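You operate a simulated robot arm through the tools that you are given. There is no shell and no other tool. Be economical: measure what you need, move in short steps, check, and stop when the job is done.

Carry out the task below with a simulated robot arm. There is one attempt and no reset: what you move stays moved.

TASK
Pack the small bearing with grease on the packer and lay it in the parts tray.
Fine: brass sleeve on top, pump only till grease shows, sleeve back.
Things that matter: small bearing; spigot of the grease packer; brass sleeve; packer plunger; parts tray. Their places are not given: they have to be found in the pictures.

It is judged by the outcome, as a careful person would: the job done as asked, and still so three seconds after it is handed in. It fails if anything else is knocked over, pushed out of place, dropped, spilled or broken.

THE ROBOT
A 6-joint arm with a two-finger parallel gripper, fixed in place. Base frame: the origin is at the foot of the arm, x ahead of it, y to its left, z up; the work surface is at about z = 850. Lengths are in mm, angles in degrees, forces in N, time in s.
With the tool pointing down near the work surface it reaches from about 260 to 680 mm from the base axis. Its first joint turns from -66.0 to 66.0 degrees. Payload 2.9 kg.
Tool frame: the origin (TCP) lies between the finger pads and is the grasp point; the fingertips stand 30 mm ahead of it; z points along the fingers, y is the line along which they close. The gripper opens to 110 mm. The fingers are 20 mm wide and 10 mm thick; the gripper's body (48 by 112 mm) begins 55 mm behind the TCP.
Orientation is told as [roll, pitch, yaw] about the base's x, y, z axes, in that order, counted from this pose: with the fingers straight down and closing along the base's y, the tool's x points along the base's -x, its y along +y and its z along -z.

THE INTERFACE
- The arm moves only by the tool play_rows. Its argument "plan" is one flat list of numbers, 7 for each row, row after row: the shift along the tool's x, y, z in units of 100 mm (1.0 is 100 mm), then the turn, a rotation vector about the tool's x, y, z in units of 45 degrees (1.0 is 45 degrees), then the finger opening in cm, from 0 to 11. In form: [dx, dy, dz, rx, ry, rz, fingers, dx, dy, dz, rx, ry, rz, fingers, ...]. A call has 1 to 20 rows; each row is the pose to reach, as a shift and turn from the pose commanded when the call began, along the tool's axes at that moment. A call with a number of a shift or a turn outside -1 to 1 is refused whole. A row lasts 0.2 s, in which the tool goes at most 50 mm and 8.6 degrees; a call with a longer step from one row to the next is refused whole, and so is a gripper value outside its range. A pose out of reach is approached as far as the arm can. The call stops where the force on the tool passes 70 N (or 10 N more than at its start, if that is more) or the arm is blocked; 0.2 s more then pass. The fingers move at their own pace (about 108 mm/s each) and stop on an object; they squeeze with about 36 N. The grip force told is the motor's: it shows also when the fingers shut on nothing. Time passes only in rows, and 0.2 s behind the last, so rows that repeat a pose let the fingers close. It gives the time, the measured TCP pose, the force on the tool (base axes), the opening and the grip force at its end, in the units of the frame above (readings bear some noise), and new pictures: "show" is both (left out), scene, wrist or none.
- Cameras (640 x 400 px; columns grow to the right, rows downward): "scene" is fixed at [71.2, 422.9, 1404.8]; the picture's right is [-0.84, -0.54, 0.00], its down [-0.19, 0.30, -0.94] and it looks along [0.51, -0.79, -0.35] (base axes); focal length 337 px, centre (320, 200). "wrist" rides on the gripper at [-36, 0, -57] in the tool frame; the picture's right is [0.00, -1.00, 0.00], its down [0.97, 0.00, -0.24] and it looks along [0.24, 0.00, 0.97] (tool axes); focal length 218 px, centre (320, 200).
- locate(camera, pixels): for up to 12 pixels [column, row] of the newest picture of that camera ("zoom" is the newest enlarged one), the place [x, y, z] in the base frame of the surface seen there, good to about 2 mm. No time passes.
- inspect(camera, box): a new picture of the part [left, top, right, bottom] of that camera's present view, enlarged. No time passes.
- finish_job(): hands the job in; it is judged then, once.

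Work in short steps. Measure before you move; look again where a grasp or a placing could have gone wrong, and mend it. You have 80 turns and 120 pictures in all, the two below and enlarged ones among them. Open the gripper and draw the arm clear of the work before you hand the job in, unless the task says otherwise; then end with one line.

The tools are called after ">>>" by a JSON object that holds its "name" and its "arguments". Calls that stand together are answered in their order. play_rows: Moves the arm, as the interface text tells. Its arguments: {"type":"object","properties":{"plan":{"type":"array"},"show":{"type":"string","enum":["both","scene","wrist","none"]}},"required":["plan"]} The other tools are called the same way: locate (camera, pixels) gives the place of the surface under pixels of a picture; inspect (camera, box) takes an enlarged picture of a part of a camera's view; finish_job () hands the job in.

At the start:

```text
time: 0.0
eef_pos: [387.2, -23.9, 1278.9]
orientation: [0.0, 0.0, 0.0]
force: [0.1, -0.5, -0.5]
width: 110.1
grip_force: 0.1
```

scene: 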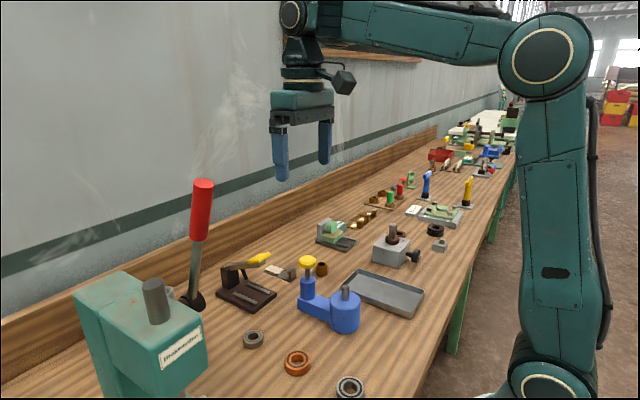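
wrist: 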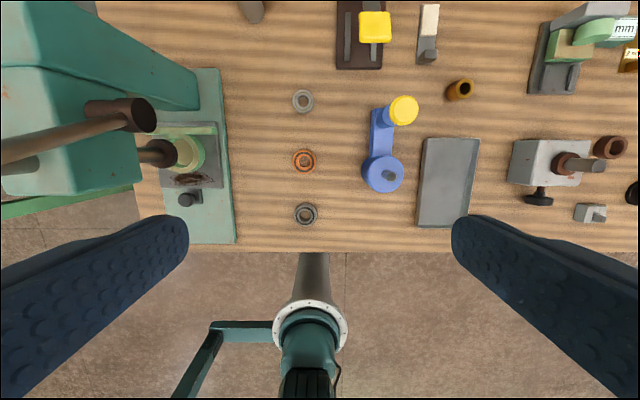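

The blue device with a grey spigot and a yellow button looks like the packer, with three rings to its left in the wrist view and a brass sleeve near (460,90). I'll enlarge these to tell them apart.

>>> {"name": "inspect", "arguments": {"camera": "wrist", "box": [270, 70, 490, 240]}}

>>> {"name": "inspect", "arguments": {"camera": "scene", "box": [210, 220, 450, 400]}}

>>> {"name": "locate", "arguments": {"camera": "wrist", "pixels": [[303, 91], [303, 101], [304, 160], [304, 150], [306, 214], [306, 204], [388, 175], [404, 108], [460, 88], [450, 180], [428, 140], [420, 224]]}}

```text
2.35 times, centred on (380, 155) of wrist
```

zoom: 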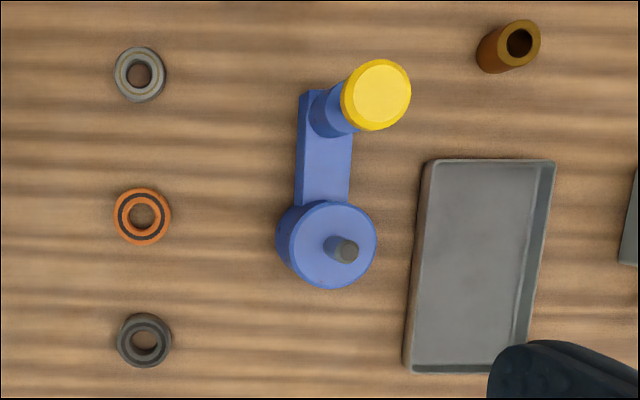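

```text
2.22 times, centred on (330, 310) of scene
```

zoom: 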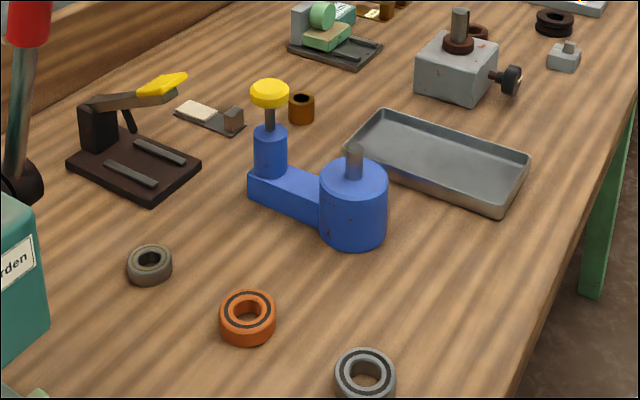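

```text
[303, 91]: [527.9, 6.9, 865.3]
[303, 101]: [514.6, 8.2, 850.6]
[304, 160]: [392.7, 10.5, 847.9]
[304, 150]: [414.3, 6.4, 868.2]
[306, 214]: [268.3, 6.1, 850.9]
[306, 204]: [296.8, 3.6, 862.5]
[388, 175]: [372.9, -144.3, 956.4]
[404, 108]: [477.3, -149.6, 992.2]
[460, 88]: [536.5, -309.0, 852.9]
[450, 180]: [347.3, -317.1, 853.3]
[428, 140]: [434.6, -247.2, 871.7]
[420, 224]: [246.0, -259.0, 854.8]
```

The far ring (303,101) seems the smallest, about 44 mm against roughly 52 mm for the other two. I'll enlarge it to measure each one properly.

>>> {"name": "inspect", "arguments": {"camera": "wrist", "box": [280, 80, 330, 120]}}

>>> {"name": "inspect", "arguments": {"camera": "wrist", "box": [280, 140, 330, 180]}}

>>> {"name": "inspect", "arguments": {"camera": "wrist", "box": [280, 194, 330, 234]}}

```text
10.00 times, centred on (305, 100) of wrist
```

zoom: 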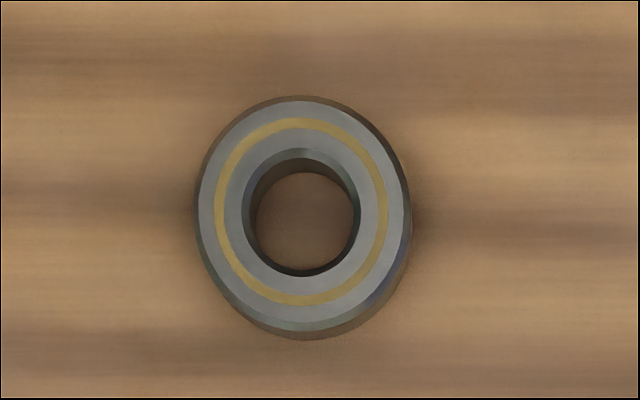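

```text
10.00 times, centred on (305, 160) of wrist
```

zoom: 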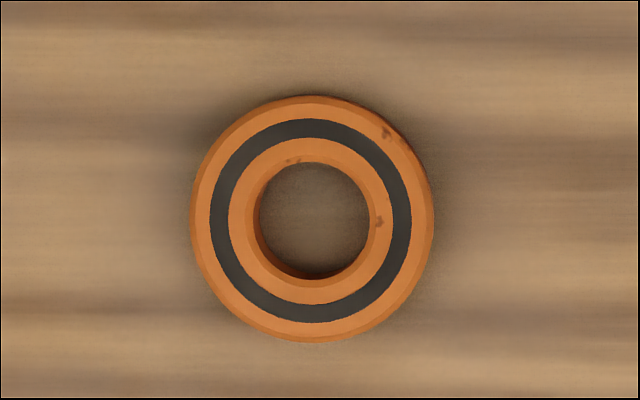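

```text
10.00 times, centred on (305, 214) of wrist
```

zoom: 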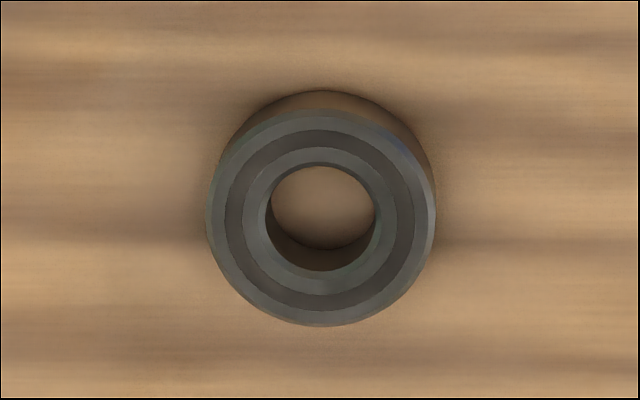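

The far ring is the smallest at about 42 mm across, against 51 mm for the others, so it's the small bearing. I'll check how far the press on the left extends, plus the packer, sleeve and tray.

>>> {"name": "locate", "arguments": {"camera": "wrist", "pixels": [[195, 95], [150, 112], [184, 150], [232, 150], [130, 60], [252, 12], [345, 60], [376, 25], [380, 120], [366, 170], [402, 175], [388, 188]]}}

>>> {"name": "inspect", "arguments": {"camera": "wrist", "box": [435, 70, 485, 110]}}

>>> {"name": "play_rows", "arguments": {"plan": [-0.25, 0.06, 0.4, 0, 0, 0, 11, -0.5, 0.12, 0.8, 0, 0, 0, 11, -0.8, 0.2, 1.0, 0, 0, 0, 11, -1.0, 0.31, 1.0, 0, 0, 0, 11], "show": "none"}}

```text
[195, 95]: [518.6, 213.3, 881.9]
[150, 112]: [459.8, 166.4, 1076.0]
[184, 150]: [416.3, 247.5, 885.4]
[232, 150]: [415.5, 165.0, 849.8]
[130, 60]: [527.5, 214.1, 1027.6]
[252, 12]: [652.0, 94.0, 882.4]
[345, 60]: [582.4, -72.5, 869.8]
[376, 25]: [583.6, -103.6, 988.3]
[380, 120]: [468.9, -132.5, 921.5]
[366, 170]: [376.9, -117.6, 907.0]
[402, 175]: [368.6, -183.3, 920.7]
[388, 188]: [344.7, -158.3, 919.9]
```

```text
10.00 times, centred on (460, 90) of wrist
```

zoom: 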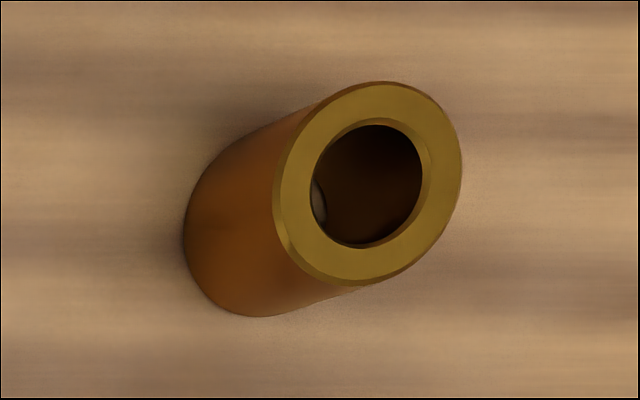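

```text
time: 1.0
eef_pos: [488.0, 6.4, 1180.6]
orientation: [0.0, -0.1, -0.1]
force: [1.2, 0.0, -1.0]
width: 110.0
grip_force: 0.0
```

>>> {"name": "play_rows", "arguments": {"plan": [-0.13, 0.0, 0.4, 0, 0, 0, 11, -0.25, 0.0, 0.8, 0, 0, 0, 11, -0.25, 0.0, 1.0, 0, 0, 0, 11], "show": "none"}}

>>> {"name": "play_rows", "arguments": {"plan": [0, 0.0, 0.4, 0, 0, 0, 11, 0, 0.0, 0.7, 0, 0, 0, 11], "show": "wrist"}}

```text
time: 1.8
eef_pos: [511.8, 6.9, 1080.7]
orientation: [0.0, 0.1, -0.1]
force: [0.3, 0.9, 0.5]
width: 110.0
grip_force: 0.1
```

```text
time: 2.4
eef_pos: [511.1, 7.7, 1011.1]
orientation: [-0.1, 0.0, 0.0]
force: [0.1, 0.4, -0.9]
width: 110.1
grip_force: 0.1
```

wrist: 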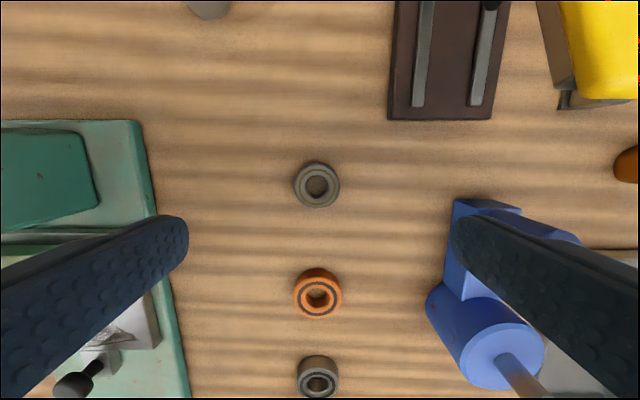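

The bearing is at about (317,185). I'll measure its rim.

>>> {"name": "locate", "arguments": {"camera": "wrist", "pixels": [[298, 184], [336, 184], [317, 168], [317, 201], [304, 173], [330, 173], [304, 196], [330, 196], [317, 186]]}}

>>> {"name": "inspect", "arguments": {"camera": "wrist", "box": [277, 160, 357, 210]}}

```text
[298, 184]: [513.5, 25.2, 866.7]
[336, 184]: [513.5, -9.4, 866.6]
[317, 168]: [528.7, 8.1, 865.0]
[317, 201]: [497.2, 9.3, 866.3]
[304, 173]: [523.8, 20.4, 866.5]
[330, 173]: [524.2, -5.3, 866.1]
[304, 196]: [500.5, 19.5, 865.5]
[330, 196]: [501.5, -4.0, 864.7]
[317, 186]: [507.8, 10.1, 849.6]
```

```text
8.00 times, centred on (317, 185) of wrist
```

zoom: 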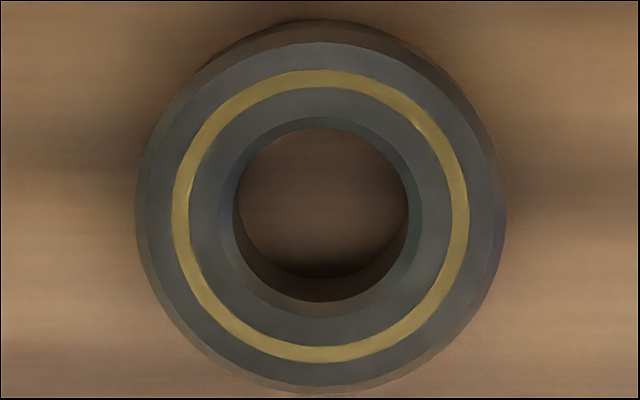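

The bearing's centre is about (512.5, 8), its top at 866, and it's about 42 mm across. I'll come down over it and check before closing.

>>> {"name": "play_rows", "arguments": {"plan": [0, 0.008, 0.4, 0, 0, 0, 8, -0.005, 0.008, 0.75, 0, 0, 0, 8, -0.005, 0.008, 1.0, 0, 0, 0, 8], "show": "none"}}

```text
time: 3.2
eef_pos: [511.1, 8.8, 910.7]
orientation: [-0.1, -0.1, 0.1]
force: [0.1, 0.8, 0.2]
width: 79.9
grip_force: 0.1
```

>>> {"name": "play_rows", "arguments": {"plan": [0, -0.005, 0.15, 0, 0, 0, 8, -0.01, -0.005, 0.27, 0, 0, 0, 8, -0.01, -0.005, 0.27, 0, 0, 0, 5, -0.01, -0.005, 0.27, 0, 0, 0, 3.5, -0.01, -0.005, 0.27, 0, 0, 0, 3.5], "show": "wrist"}}

```text
time: 4.4
eef_pos: [512.9, 6.0, 883.2]
orientation: [0.0, 0.0, 0.0]
force: [-0.2, -0.6, 1.1]
width: 43.0
grip_force: 35.8
```

wrist: 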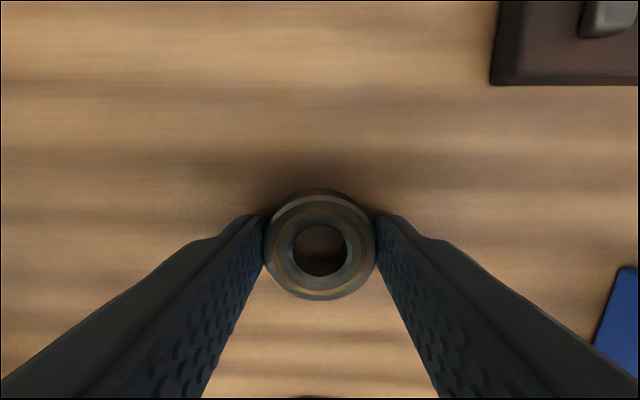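

The bearing is gripped (43 mm wide, 36 N). I'll measure where its centre sits relative to the TCP, then lift.

>>> {"name": "locate", "arguments": {"camera": "wrist", "pixels": [[320, 204], [320, 297], [270, 244], [371, 244], [320, 222], [320, 278]]}}

>>> {"name": "play_rows", "arguments": {"plan": [0, 0, -0.4, 0, 0, 0, 3.5, 0, 0, -0.8, 0, 0, 0, 3.5, 0, 0, -1.0, 0, 0, 0, 3.5], "show": "none"}}

>>> {"name": "play_rows", "arguments": {"plan": [0, 0, -0.4, 0, 0, 0, 3.5, 0, 0, -0.7, 0, 0, 0, 3.5], "show": "both"}}

```text
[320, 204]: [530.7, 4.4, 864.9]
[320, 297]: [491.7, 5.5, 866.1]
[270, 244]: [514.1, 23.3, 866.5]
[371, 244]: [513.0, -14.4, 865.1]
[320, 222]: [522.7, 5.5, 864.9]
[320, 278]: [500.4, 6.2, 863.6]
```

```text
time: 5.2
eef_pos: [512.8, 7.6, 983.0]
orientation: [0.0, 0.1, 0.0]
force: [-0.4, 0.6, -1.1]
width: 43.0
grip_force: 36.2
```

```text
time: 5.8
eef_pos: [513.0, 8.2, 1054.8]
orientation: [0.0, 0.0, 0.1]
force: [-0.3, -0.2, -1.0]
width: 43.0
grip_force: 36.1
```

scene: 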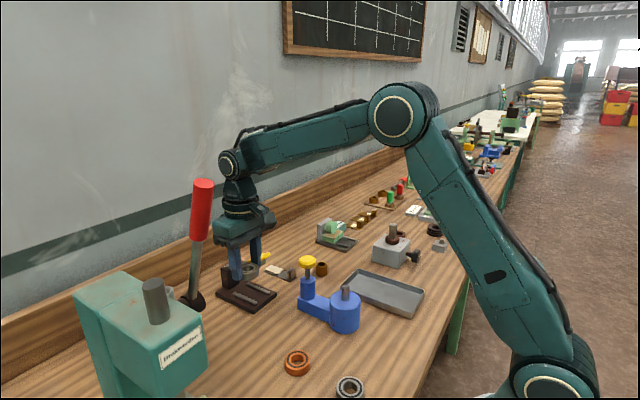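
wrist: 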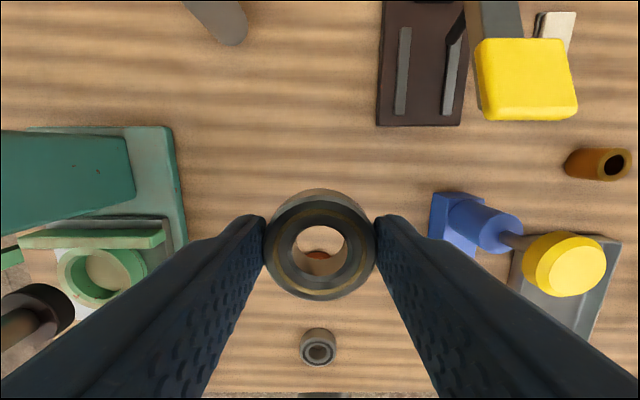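

The bearing is held. I'll move to a spot just short of the packer, around (310,-150), so the spigot is visible ahead of the held bearing.

>>> {"name": "play_rows", "arguments": {"plan": [0.3, -0.25, -0.1, 0, 0, 0, 3.5, 0.6, -0.5, -0.2, 0, 0, 0, 3.5, 0.9, -0.8, -0.2, 0, 0, 0, 3.5, 1.0, -0.9, -0.2, 0, 0, 0, 3.5], "show": "none"}}

>>> {"name": "play_rows", "arguments": {"plan": [0.35, -0.25, 0, 0, 0, 0, 3.5, 0.7, -0.5, 0, 0, 0, 0, 3.5, 1.0, -0.68, 0, 0, 0, 0, 3.5, 1.0, -0.68, 0, 0, 0, 0, 3.5], "show": "wrist"}}

```text
time: 6.8
eef_pos: [412.8, -83.1, 1072.4]
orientation: [0.0, -0.1, 0.0]
force: [0.2, -0.1, -1.1]
width: 43.1
grip_force: 35.6
```

```text
time: 7.8
eef_pos: [310.9, -151.3, 1074.8]
orientation: [0.1, 0.0, 0.0]
force: [-0.1, -0.4, 0.1]
width: 43.1
grip_force: 35.8
```

wrist: 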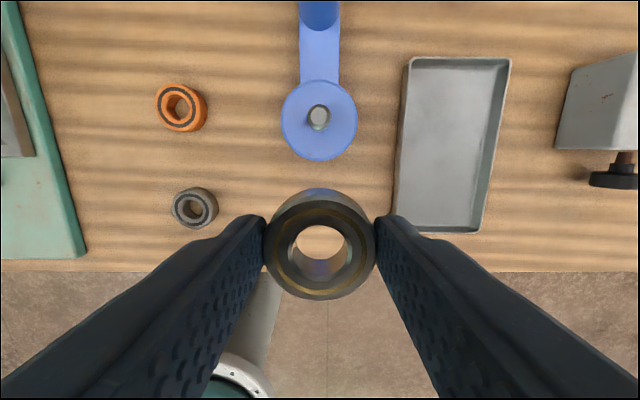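

>>> {"name": "inspect", "arguments": {"camera": "wrist", "box": [270, 70, 370, 170]}}

>>> {"name": "locate", "arguments": {"camera": "wrist", "pixels": [[319, 110], [314, 115], [319, 115], [325, 115], [319, 119], [285, 118], [354, 118], [319, 85], [319, 155], [320, 36], [420, 215], [485, 70]]}}

```text
4.00 times, centred on (320, 120) of wrist
```

zoom: 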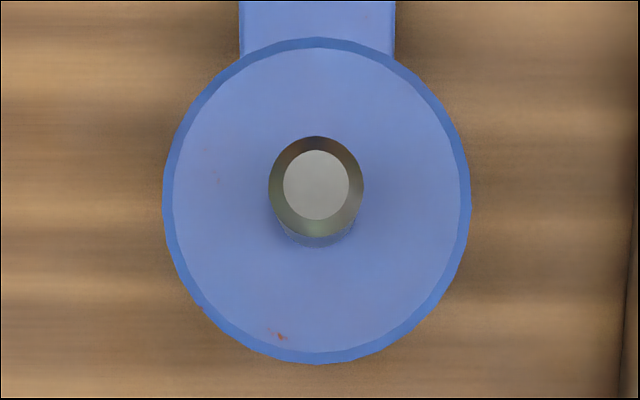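

```text
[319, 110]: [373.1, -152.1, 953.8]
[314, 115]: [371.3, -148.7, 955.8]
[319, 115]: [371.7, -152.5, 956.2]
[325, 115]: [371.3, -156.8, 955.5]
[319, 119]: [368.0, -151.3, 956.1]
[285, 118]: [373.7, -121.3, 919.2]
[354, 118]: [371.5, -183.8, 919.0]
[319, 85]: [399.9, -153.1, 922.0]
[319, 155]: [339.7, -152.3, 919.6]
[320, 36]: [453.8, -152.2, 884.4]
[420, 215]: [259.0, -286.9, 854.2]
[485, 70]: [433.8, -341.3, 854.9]
```

The spigot top is at about (319,116), roughly 18 mm across and chamfered. The bore is about 21 mm. I'll enlarge the held bearing to get its offset within the grip.

>>> {"name": "inspect", "arguments": {"camera": "wrist", "box": [256, 180, 384, 308]}}

>>> {"name": "locate", "arguments": {"camera": "wrist", "pixels": [[276, 250], [365, 250], [320, 217], [320, 290], [320, 206], [320, 296]]}}

```text
3.12 times, centred on (320, 244) of wrist
```

zoom: 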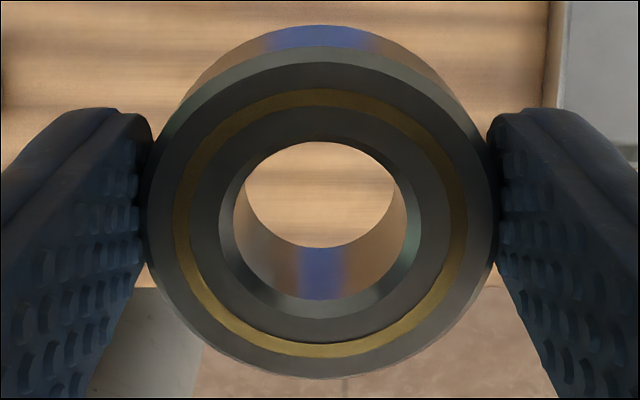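

```text
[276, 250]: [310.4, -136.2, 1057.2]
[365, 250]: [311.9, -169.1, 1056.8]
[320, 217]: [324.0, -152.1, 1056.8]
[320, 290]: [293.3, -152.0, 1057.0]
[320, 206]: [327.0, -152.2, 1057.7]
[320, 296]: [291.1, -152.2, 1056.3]
```

By geometry the bearing centre sits about 2.7 mm toward the base from the TCP, so the spigot is about 61 mm ahead of it and 0.5 mm in y. I'll move over and stop just above the spigot.

>>> {"name": "play_rows", "arguments": {"plan": [-0.4, 0.005, 0, 0, 0, 0, 3.5, -0.61, 0.005, 0.2, 0, 0, 0, 3.5, -0.61, 0.005, 0.55, 0, 0, 0, 3.5, -0.61, 0.005, 0.74, 0, 0, 0, 3.5, -0.61, 0.005, 0.74, 0, 0, 0, 3.5], "show": "both"}}

>>> {"name": "inspect", "arguments": {"camera": "wrist", "box": [256, 180, 384, 308]}}

>>> {"name": "inspect", "arguments": {"camera": "scene", "box": [290, 230, 400, 330]}}

```text
time: 9.0
eef_pos: [373.0, -148.6, 1000.4]
orientation: [0.0, 0.0, 0.1]
force: [-0.5, 0.0, -1.1]
width: 43.0
grip_force: 36.2
```

scene: 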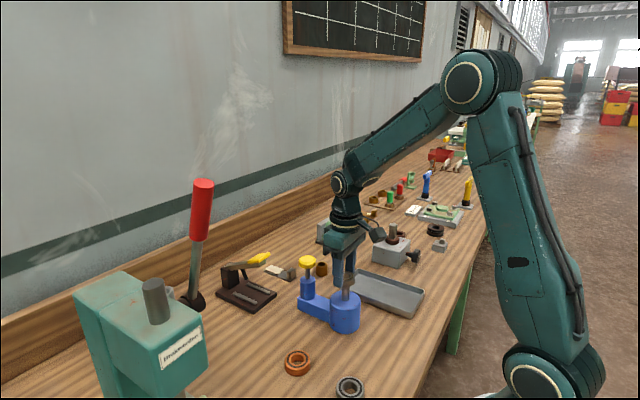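
wrist: 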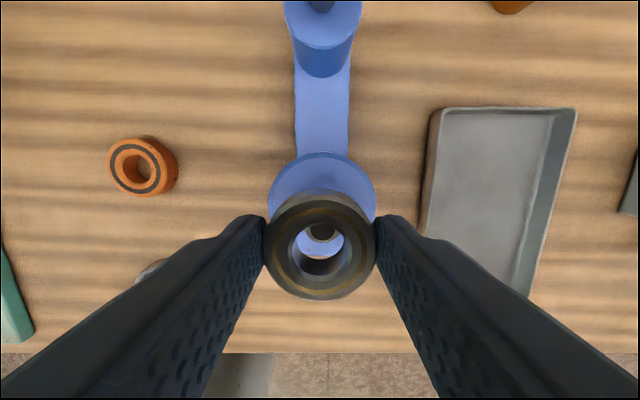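

```text
3.12 times, centred on (320, 244) of wrist
```

zoom: 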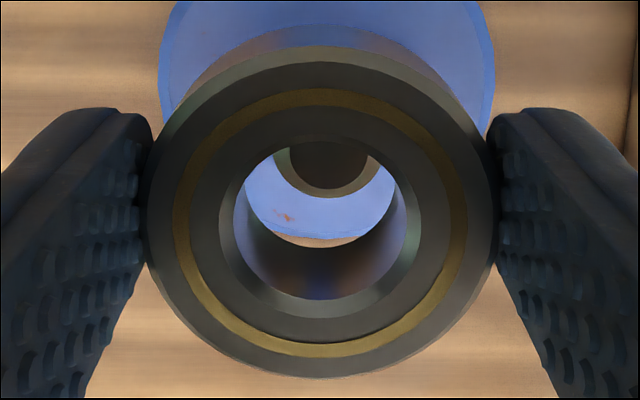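

```text
4.00 times, centred on (345, 280) of scene
```

zoom: 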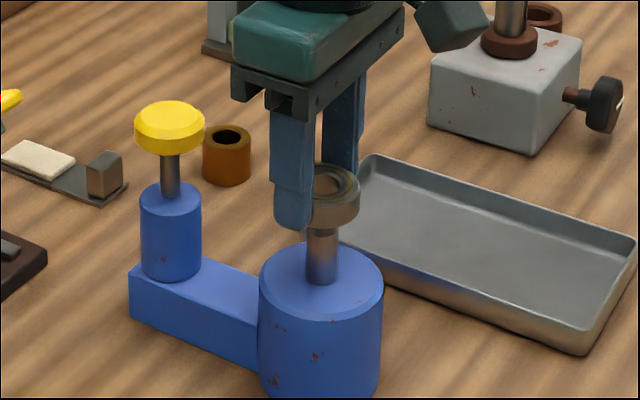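

Through the bore the spigot appears about 1 mm toward -y, and x looks aligned. I'll correct that and come down partway, watching the force.

>>> {"name": "play_rows", "arguments": {"plan": [0.004, -0.011, 0, 0, 0, 0, 3.5, 0.004, -0.011, 0.05, 0, 0, 0, 3.5, 0.004, -0.011, 0.1, 0, 0, 0, 3.5, 0.004, -0.011, 0.15, 0, 0, 0, 3.5, 0.004, -0.011, 0.2, 0, 0, 0, 3.5], "show": "wrist"}}

>>> {"name": "inspect", "arguments": {"camera": "wrist", "box": [256, 180, 384, 308]}}

>>> {"name": "inspect", "arguments": {"camera": "scene", "box": [290, 230, 400, 330]}}

```text
time: 10.2
eef_pos: [373.9, -150.5, 978.8]
orientation: [0.0, 0.1, -0.1]
force: [-4.7, 1.1, -0.7]
width: 43.1
grip_force: 36.1
```

wrist: 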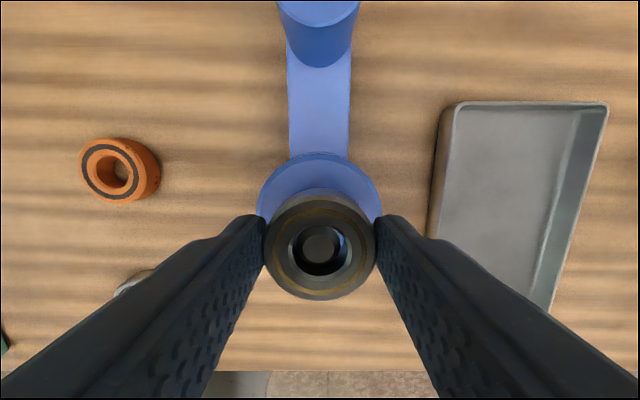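

```text
3.12 times, centred on (320, 244) of wrist
```

zoom: 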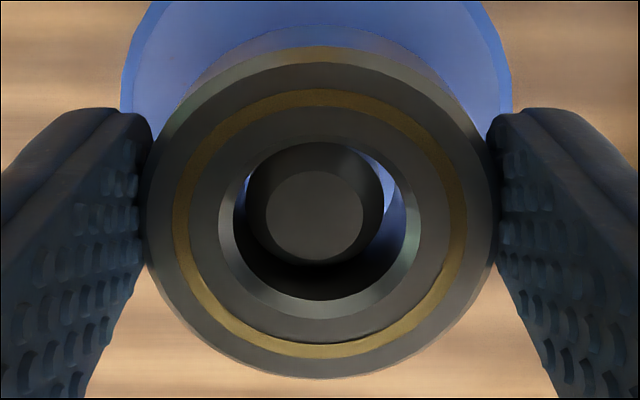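

```text
4.00 times, centred on (345, 280) of scene
```

zoom: 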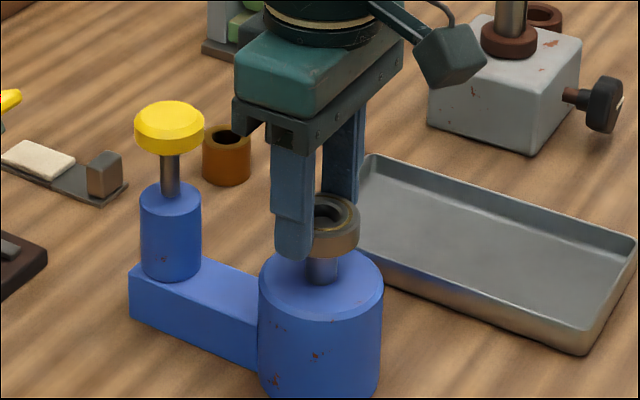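

The spigot is inside the bore, with a light side force of -4.7 N in x. I'll shift 0.6 mm toward -x and +y to ease it, then lower to the seat.

>>> {"name": "play_rows", "arguments": {"plan": [0.006, 0.005, 0, 0, 0, 0, 3.5, 0.006, 0.005, 0.06, 0, 0, 0, 3.5, 0.006, 0.005, 0.12, 0, 0, 0, 3.5, 0.006, 0.005, 0.18, 0, 0, 0, 3.5, 0.006, 0.005, 0.22, 0, 0, 0, 3.5], "show": "none"}}

>>> {"name": "inspect", "arguments": {"camera": "scene", "box": [290, 230, 400, 330]}}

>>> {"name": "inspect", "arguments": {"camera": "wrist", "box": [256, 180, 384, 308]}}

```text
time: 11.4
eef_pos: [373.8, -150.1, 956.4]
orientation: [0.0, 0.0, 0.0]
force: [-3.0, 0.7, -1.0]
width: 42.8
grip_force: 36.3
```

```text
4.00 times, centred on (345, 280) of scene
```

zoom: 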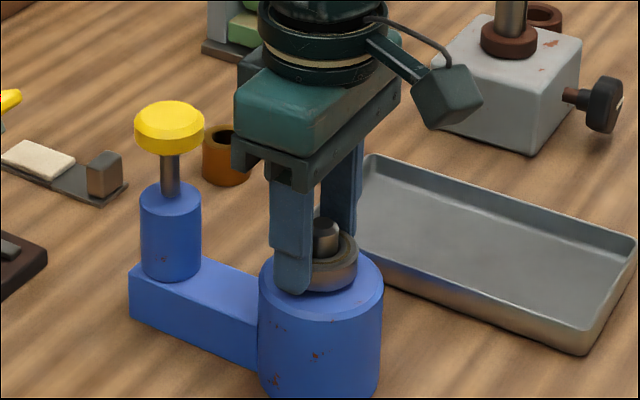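

```text
3.12 times, centred on (320, 244) of wrist
```

zoom: 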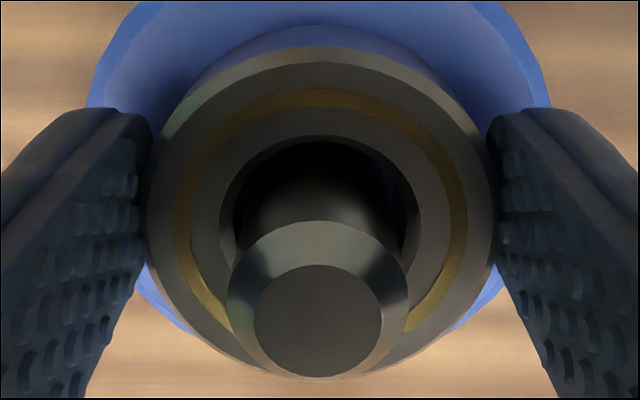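

It's nearly seated. I'll creep down until it touches.

>>> {"name": "play_rows", "arguments": {"plan": [0.003, 0.002, 0.015, 0, 0, 0, 3.5, 0.003, 0.002, 0.03, 0, 0, 0, 3.5], "show": "none"}}

>>> {"name": "play_rows", "arguments": {"plan": [0, 0, 0.01, 0, 0, 0, 3.5], "show": "none"}}

```text
time: 12.0
eef_pos: [374.5, -149.9, 953.2]
orientation: [0.0, -0.1, 0.1]
force: [-0.2, 1.0, -0.1]
width: 43.0
grip_force: 35.7
```

```text
time: 12.4
eef_pos: [373.5, -148.8, 953.4]
orientation: [0.0, -0.1, 0.0]
force: [0.1, 1.0, -1.4]
width: 42.9
grip_force: 36.3
```

>>> {"name": "play_rows", "arguments": {"plan": [0, 0, 0.012, 0, 0, 0, 3.5], "show": "none"}}

>>> {"name": "play_rows", "arguments": {"plan": [0, 0, 0.01, 0, 0, 0, 3.5], "show": "none"}}

>>> {"name": "inspect", "arguments": {"camera": "scene", "box": [320, 270, 380, 330]}}

```text
time: 12.8
eef_pos: [373.6, -150.4, 951.4]
orientation: [-0.1, -0.2, 0.0]
force: [-2.7, 0.1, 15.5]
width: 43.0
grip_force: 36.2
```

```text
time: 13.2
eef_pos: [374.2, -149.6, 952.0]
orientation: [-0.2, -0.2, 0.1]
force: [-1.9, 0.5, 23.1]
width: 43.3
grip_force: 35.8
```

```text
6.67 times, centred on (350, 300) of scene
```

zoom: 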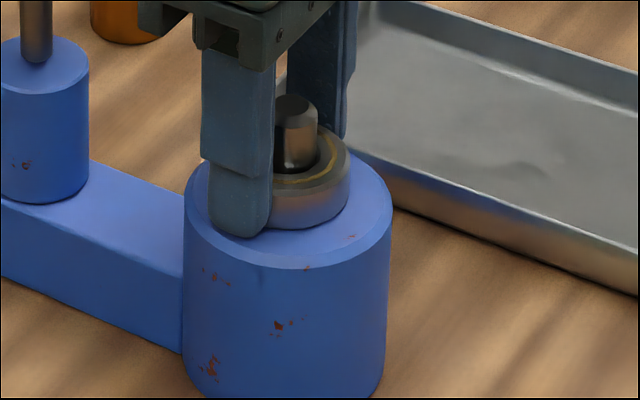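

It's seated, with contact at 951.5 and 23 N. I'll release, lift, and move toward the brass sleeve near (536,-309).

>>> {"name": "play_rows", "arguments": {"plan": [0, 0, -0.01, 0, 0, 0, 5, 0, 0, -0.01, 0, 0, 0, 7, 0, 0, -0.01, 0, 0, 0, 7, 0, 0, -0.3, 0, 0, 0, 7, 0, 0, -0.7, 0, 0, 0, 7, 0, 0, -1.0, 0, 0, 0, 7], "show": "scene"}}

>>> {"name": "play_rows", "arguments": {"plan": [-0.2, -0.3, -0.2, 0, 0, 0, 7, -0.4, -0.7, -0.3, 0, 0, 0, 7, -0.65, -1.0, -0.3, 0, 0, 0, 7, -1.0, -1.0, -0.3, 0, 0, 0, 7], "show": "none"}}

>>> {"name": "play_rows", "arguments": {"plan": [-0.2, -0.3, 0, 0, 0, 0, 7, -0.4, -0.59, 0, 0, 0, 0, 7, -0.4, -0.59, 0, 0, 0, 0, 7], "show": "wrist"}}

```text
time: 14.6
eef_pos: [373.3, -149.2, 1050.3]
orientation: [-0.1, 0.0, 0.0]
force: [0.2, 0.1, 0.3]
width: 70.0
grip_force: 0.1
```

scene: 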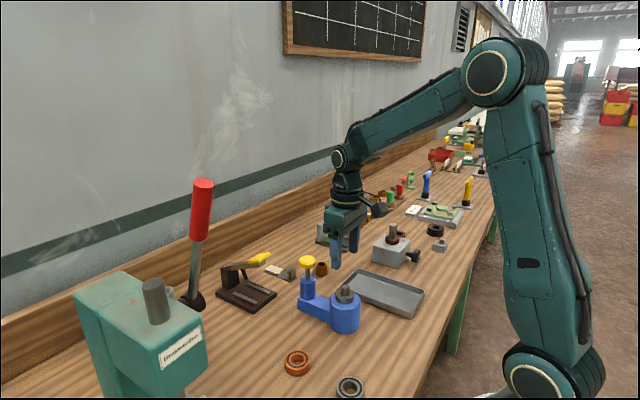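

```text
time: 15.6
eef_pos: [475.3, -250.4, 1080.3]
orientation: [0.0, 0.0, 0.0]
force: [1.5, 0.7, 0.6]
width: 70.1
grip_force: 0.0
```

```text
time: 16.4
eef_pos: [514.4, -308.9, 1081.4]
orientation: [0.0, 0.0, -0.1]
force: [0.0, 0.4, -0.2]
width: 69.9
grip_force: 0.1
```

wrist: 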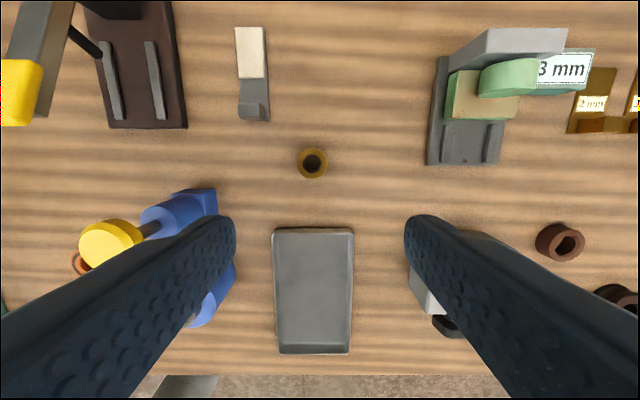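

The sleeve shows at (312,163). I'll measure it.

>>> {"name": "inspect", "arguments": {"camera": "wrist", "box": [282, 138, 342, 188]}}

>>> {"name": "locate", "arguments": {"camera": "wrist", "pixels": [[301, 162], [323, 162], [312, 151], [312, 175], [312, 163], [254, 105], [285, 163]]}}

>>> {"name": "inspect", "arguments": {"camera": "scene", "box": [300, 240, 380, 330]}}

```text
8.00 times, centred on (312, 163) of wrist
```

zoom: 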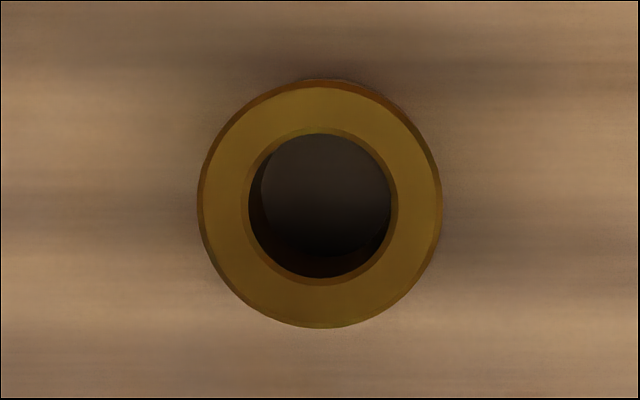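

```text
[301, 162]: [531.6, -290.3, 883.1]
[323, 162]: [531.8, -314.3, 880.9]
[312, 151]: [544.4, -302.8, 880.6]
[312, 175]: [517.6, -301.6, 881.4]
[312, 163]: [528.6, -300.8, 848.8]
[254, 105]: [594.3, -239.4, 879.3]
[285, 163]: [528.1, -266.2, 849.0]
```

```text
4.44 times, centred on (340, 285) of scene
```

zoom: 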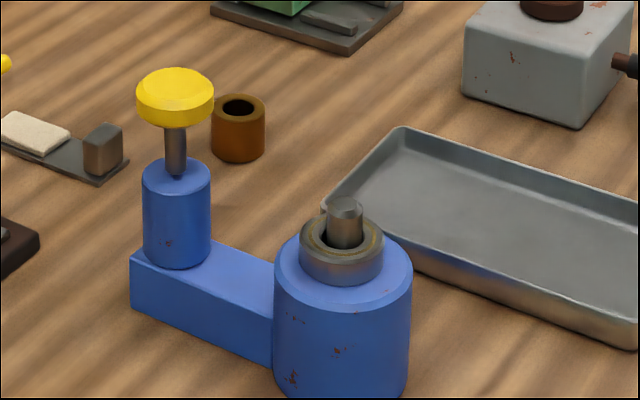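

The bearing is seated. The sleeve is about 35 mm across with a 20 mm bore, 32 mm tall, with its centre about 16 mm ahead in x and 9.4 mm in +y. I'll move over it and check again lower down.

>>> {"name": "play_rows", "arguments": {"plan": [-0.17, 0.094, 0.3, 0, 0, 0, 7, -0.17, 0.094, 0.7, 0, 0, 0, 7, -0.17, 0.094, 1.0, 0, 0, 0, 7, -0.17, 0.094, 1.0, 0, 0, 0, 7], "show": "wrist"}}

>>> {"name": "inspect", "arguments": {"camera": "wrist", "box": [270, 170, 370, 250]}}

>>> {"name": "locate", "arguments": {"camera": "wrist", "pixels": [[300, 195], [340, 195], [320, 180], [320, 215]]}}

```text
time: 17.4
eef_pos: [532.2, -297.9, 979.2]
orientation: [-0.1, 0.0, -0.1]
force: [-0.5, 0.5, 0.2]
width: 70.0
grip_force: 0.1
```

wrist: 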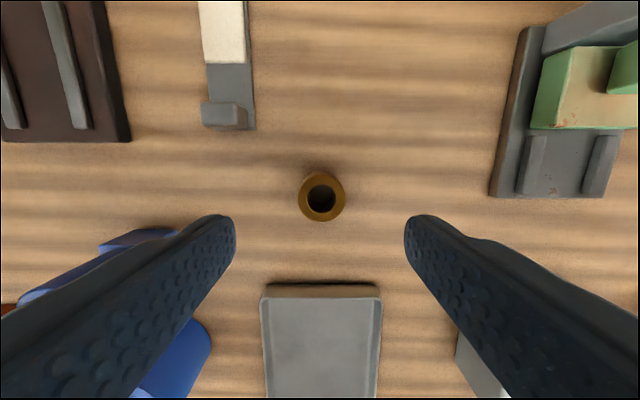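

```text
5.00 times, centred on (320, 210) of wrist
```

zoom: 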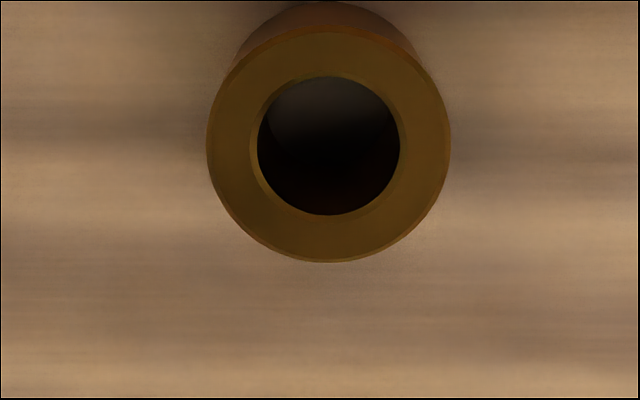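

```text
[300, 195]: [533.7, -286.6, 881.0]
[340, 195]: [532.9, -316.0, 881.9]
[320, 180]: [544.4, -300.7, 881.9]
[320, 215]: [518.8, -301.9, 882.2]
```

The sleeve is now offset by about 2 mm in -x and 1.3 mm in -y. I'll correct that, descend to about z 892 and grip it.

>>> {"name": "play_rows", "arguments": {"plan": [0.02, -0.013, 0.3, 0, 0, 0, 7, 0.02, -0.013, 0.6, 0, 0, 0, 7, 0.02, -0.013, 0.88, 0, 0, 0, 7, 0.02, -0.013, 0.88, 0, 0, 0, 7], "show": "wrist"}}

>>> {"name": "inspect", "arguments": {"camera": "wrist", "box": [256, 180, 384, 308]}}

```text
time: 18.4
eef_pos: [528.5, -300.9, 894.7]
orientation: [0.0, 0.0, 0.0]
force: [0.1, 0.0, 0.1]
width: 70.1
grip_force: 0.1
```

wrist: 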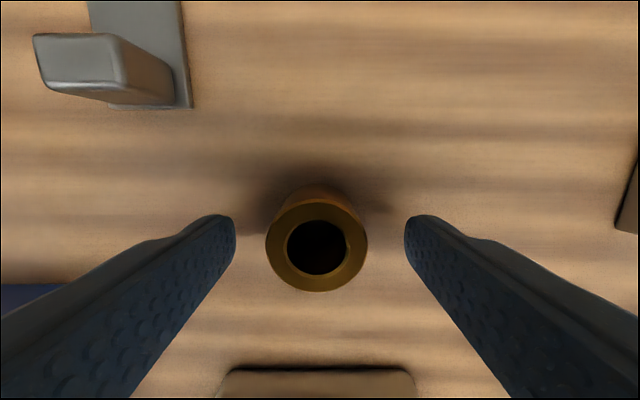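

```text
3.12 times, centred on (320, 244) of wrist
```

zoom: 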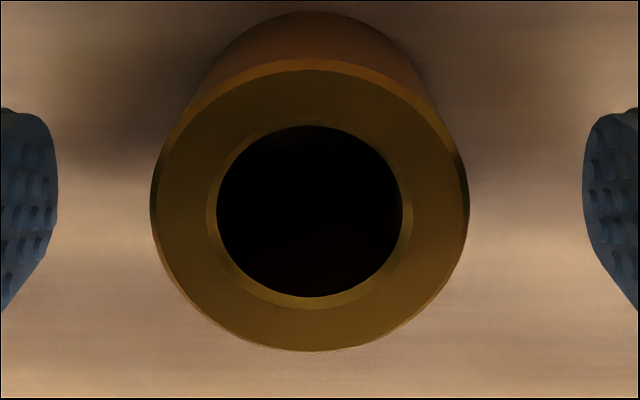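

I'll centre it by +1.4 mm in x and +1.1 mm in y, then close the fingers.

>>> {"name": "play_rows", "arguments": {"plan": [-0.014, 0.011, 0, 0, 0, 0, 7, -0.014, 0.011, 0, 0, 0, 0, 5, -0.014, 0.011, 0, 0, 0, 0, 3.8, -0.014, 0.011, 0, 0, 0, 0, 2.5, -0.014, 0.011, 0, 0, 0, 0, 2.5], "show": "wrist"}}

>>> {"name": "inspect", "arguments": {"camera": "wrist", "box": [256, 180, 384, 308]}}

>>> {"name": "locate", "arguments": {"camera": "wrist", "pixels": [[320, 212], [320, 286], [278, 245], [362, 245]]}}

```text
time: 19.6
eef_pos: [531.0, -300.2, 893.4]
orientation: [-0.1, 0.0, 0.1]
force: [1.0, -0.6, -0.1]
width: 35.1
grip_force: 36.0
```

wrist: 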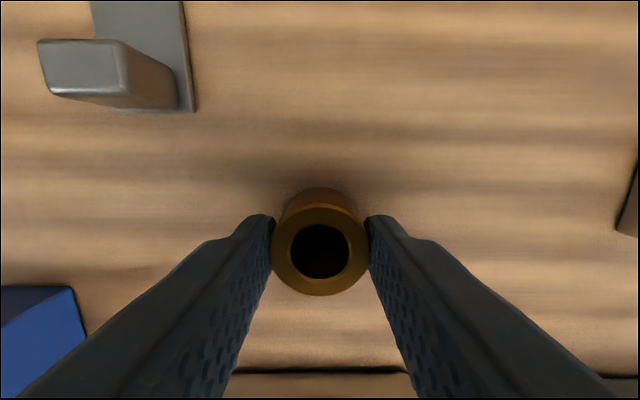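

```text
3.12 times, centred on (320, 244) of wrist
```

zoom: 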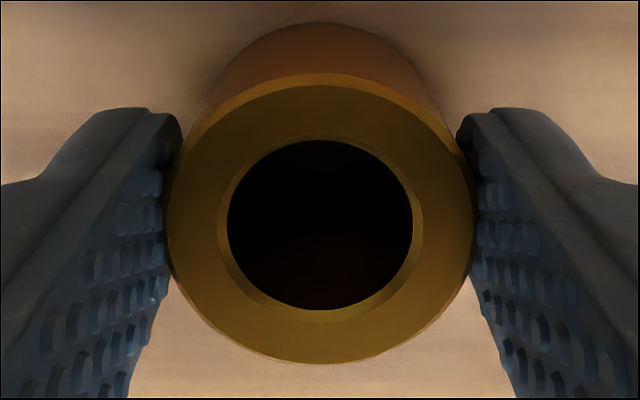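

```text
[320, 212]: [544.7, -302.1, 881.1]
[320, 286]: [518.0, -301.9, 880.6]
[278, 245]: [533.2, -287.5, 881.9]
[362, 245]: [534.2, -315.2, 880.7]
```

The sleeve is gripped at 35.1 mm, centred to within 0.3 mm. I'll lift it and carry it over the spigot.

>>> {"name": "play_rows", "arguments": {"plan": [0, 0, -0.3, 0, 0, 0, 2.5, 0, 0, -0.65, 0, 0, 0, 2.5, 0, 0, -1.0, 0, 0, 0, 2.5], "show": "none"}}

>>> {"name": "play_rows", "arguments": {"plan": [0, 0, -0.4, 0, 0, 0, 2.5, 0.2, 0.2, -0.75, 0, 0, 0, 2.5, 0.5, 0.5, -0.75, 0, 0, 0, 2.5, 0.8, 0.8, -0.75, 0, 0, 0, 2.5, 1.0, 1.0, -0.75, 0, 0, 0, 2.5], "show": "none"}}

>>> {"name": "play_rows", "arguments": {"plan": [0.3, 0.25, 0, 0, 0, 0, 2.5, 0.59, 0.5, 0, 0, 0, 0, 2.5, 0.6, 0.5, 0.3, 0, 0, 0, 2.5, 0.6, 0.5, 0.58, 0, 0, 0, 2.5, 0.6, 0.5, 0.58, 0, 0, 0, 2.5], "show": "wrist"}}

>>> {"name": "inspect", "arguments": {"camera": "wrist", "box": [256, 180, 384, 308]}}

>>> {"name": "inspect", "arguments": {"camera": "scene", "box": [300, 240, 380, 330]}}

```text
time: 20.4
eef_pos: [532.3, -298.5, 992.5]
orientation: [0.0, 0.0, 0.1]
force: [0.3, 0.4, -1.8]
width: 34.8
grip_force: 36.5
```

```text
time: 21.6
eef_pos: [430.7, -199.8, 1067.1]
orientation: [0.0, 0.0, 0.0]
force: [0.0, 0.2, -1.8]
width: 35.1
grip_force: 36.2
```

```text
time: 22.8
eef_pos: [367.3, -149.7, 1010.6]
orientation: [0.0, 0.0, 0.0]
force: [0.2, 0.4, -2.1]
width: 35.1
grip_force: 35.8
```

wrist: 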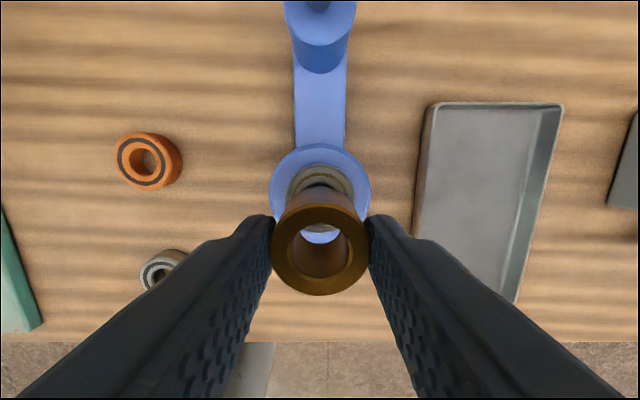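

```text
3.12 times, centred on (320, 244) of wrist
```

zoom: 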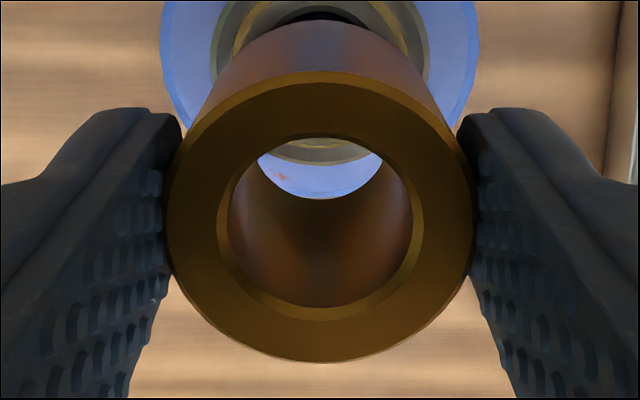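

```text
4.44 times, centred on (340, 285) of scene
```

zoom: 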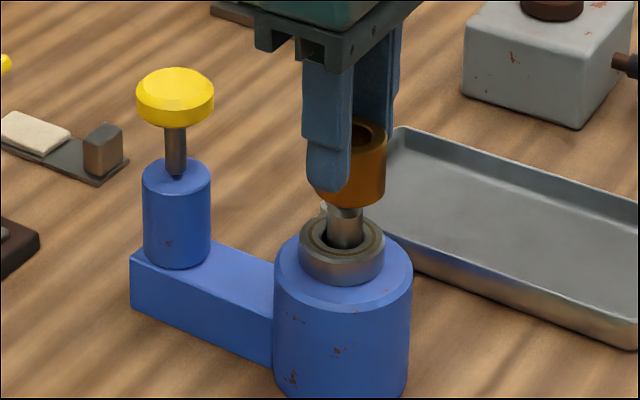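

In y the sleeve lines up with the packer. In the scene view it may be 3–4 mm short in x, so I'll check more precisely.

>>> {"name": "inspect", "arguments": {"camera": "wrist", "box": [260, 120, 380, 220]}}

>>> {"name": "inspect", "arguments": {"camera": "scene", "box": [330, 260, 380, 310]}}

>>> {"name": "locate", "arguments": {"camera": "wrist", "pixels": [[320, 151], [320, 167], [320, 170], [320, 180], [320, 212], [320, 288], [275, 185], [366, 185]]}}

```text
4.00 times, centred on (320, 170) of wrist
```

zoom: 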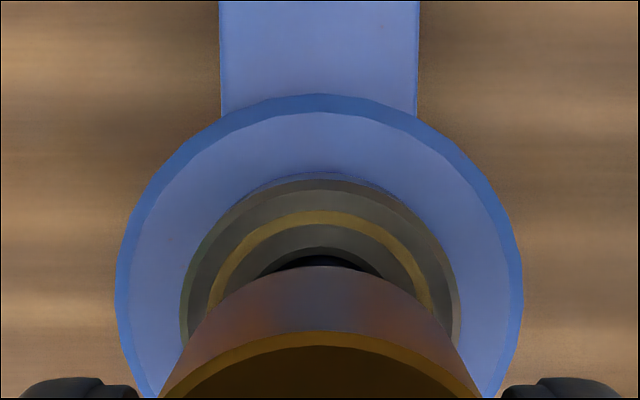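

```text
8.00 times, centred on (355, 285) of scene
```

zoom: 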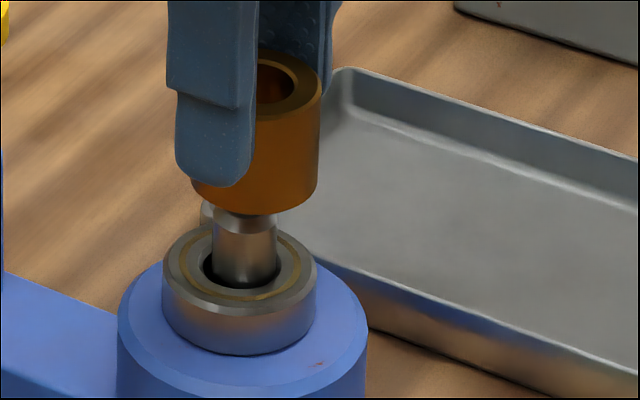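

```text
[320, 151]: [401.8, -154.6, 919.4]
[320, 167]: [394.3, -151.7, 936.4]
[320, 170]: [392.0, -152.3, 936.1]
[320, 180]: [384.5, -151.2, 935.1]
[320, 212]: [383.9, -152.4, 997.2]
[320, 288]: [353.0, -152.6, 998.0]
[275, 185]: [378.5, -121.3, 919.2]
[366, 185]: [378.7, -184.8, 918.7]
```

The combined estimates put the sleeve about 2.5 mm short in x. I'll shift +2.5 mm and look again.

>>> {"name": "play_rows", "arguments": {"plan": [-0.025, 0, 0, 0, 0, 0, 2.5, -0.025, 0, 0.02, 0, 0, 0, 2.5], "show": "none"}}

>>> {"name": "inspect", "arguments": {"camera": "scene", "box": [330, 260, 380, 310]}}

>>> {"name": "inspect", "arguments": {"camera": "wrist", "box": [260, 120, 380, 220]}}

```text
time: 23.4
eef_pos: [371.9, -150.0, 1007.2]
orientation: [-0.1, 0.0, 0.0]
force: [0.6, 0.5, -1.1]
width: 35.3
grip_force: 36.0
```

```text
8.00 times, centred on (355, 285) of scene
```

zoom: 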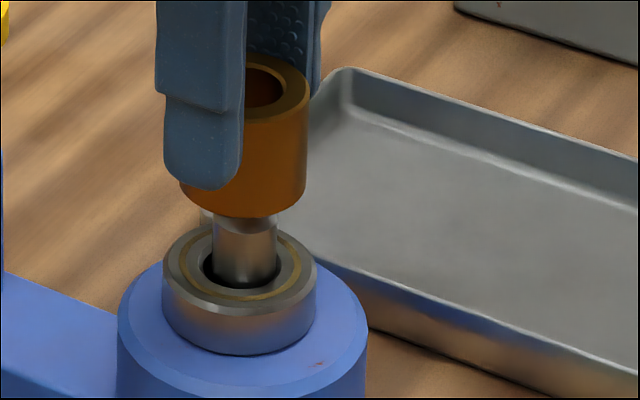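

```text
4.00 times, centred on (320, 170) of wrist
```

zoom: 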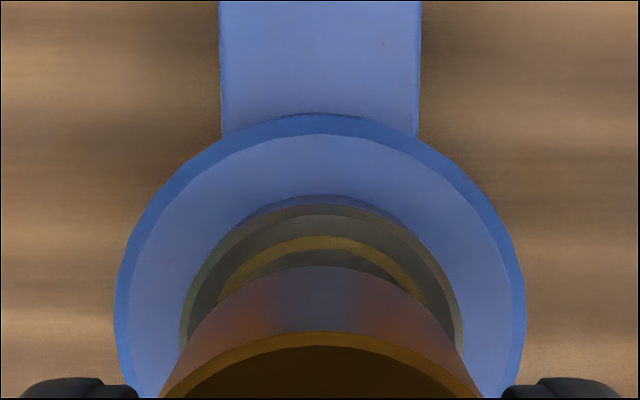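

The scene view now shows the sleeve centred within about 0.7 mm (243 against roughly 245.5). I'll make a tiny back-correction and come down gently.

>>> {"name": "play_rows", "arguments": {"plan": [0.006, 0, 0, 0, 0, 0, 2.5, 0.006, 0, 0.04, 0, 0, 0, 2.5, 0.006, 0, 0.08, 0, 0, 0, 2.5, 0.006, 0, 0.1, 0, 0, 0, 2.5], "show": "none"}}

>>> {"name": "inspect", "arguments": {"camera": "scene", "box": [330, 260, 380, 310]}}

```text
time: 24.4
eef_pos: [371.6, -148.1, 996.2]
orientation: [0.0, 0.1, 0.0]
force: [0.4, -0.5, -1.4]
width: 35.3
grip_force: 36.6
```

```text
8.00 times, centred on (355, 285) of scene
```

zoom: 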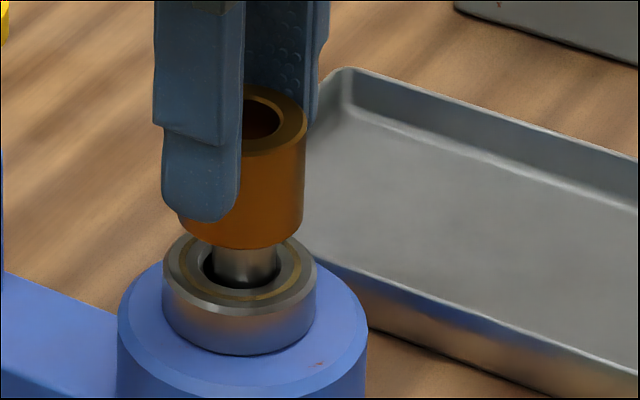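

>>> {"name": "play_rows", "arguments": {"plan": [0, 0, 0.02, 0, 0, 0, 2.5, 0, 0, 0.04, 0, 0, 0, 2.5], "show": "none"}}

>>> {"name": "play_rows", "arguments": {"plan": [0, 0, 0.02, 0, 0, 0, 2.5, 0, 0, 0.03, 0, 0, 0, 2.5], "show": "wrist"}}

>>> {"name": "inspect", "arguments": {"camera": "wrist", "box": [256, 180, 384, 308]}}

```text
time: 25.0
eef_pos: [371.4, -150.4, 991.9]
orientation: [-0.1, 0.2, 0.0]
force: [-2.3, 1.5, -0.6]
width: 35.0
grip_force: 35.8
```

```text
time: 25.6
eef_pos: [371.5, -150.5, 989.8]
orientation: [0.1, 0.1, 0.1]
force: [-6.9, -0.6, 0.5]
width: 35.0
grip_force: 37.1
```

wrist: 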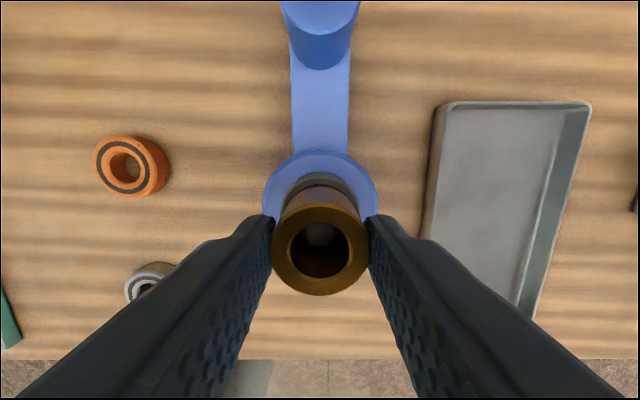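

```text
3.12 times, centred on (320, 244) of wrist
```

zoom: 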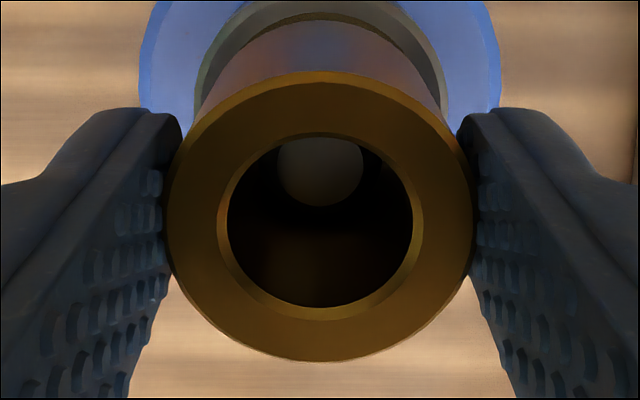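

The spigot is inside the sleeve. I'll ease 0.7 mm toward -x and continue down to the bearing.

>>> {"name": "play_rows", "arguments": {"plan": [0.007, 0, 0.0, 0, 0, 0, 2.5, 0.007, 0, 0.04, 0, 0, 0, 2.5, 0.007, 0, 0.08, 0, 0, 0, 2.5, 0.007, 0, 0.1, 0, 0, 0, 2.5], "show": "none"}}

>>> {"name": "play_rows", "arguments": {"plan": [0.0, 0, 0.01, 0, 0, 0, 2.5, 0, 0, 0.02, 0, 0, 0, 2.5], "show": "none"}}

>>> {"name": "inspect", "arguments": {"camera": "scene", "box": [330, 260, 380, 310]}}

```text
time: 26.6
eef_pos: [372.2, -150.1, 979.8]
orientation: [0.0, -0.1, 0.0]
force: [1.4, -0.3, -1.8]
width: 35.1
grip_force: 36.1
```

```text
time: 27.2
eef_pos: [371.5, -150.5, 980.1]
orientation: [-0.1, -0.2, 0.0]
force: [-3.7, 0.8, 22.3]
width: 35.1
grip_force: 36.3
```

```text
8.00 times, centred on (355, 285) of scene
```

zoom: 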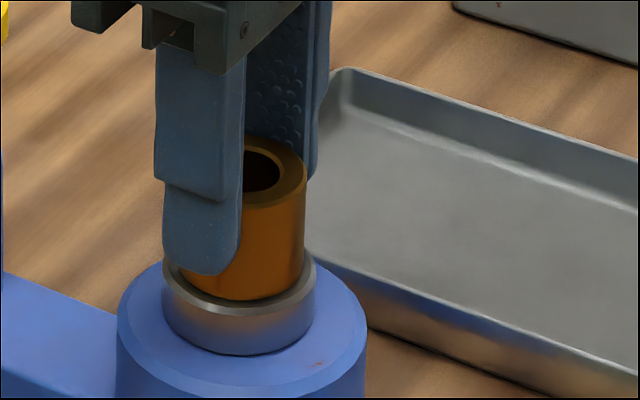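

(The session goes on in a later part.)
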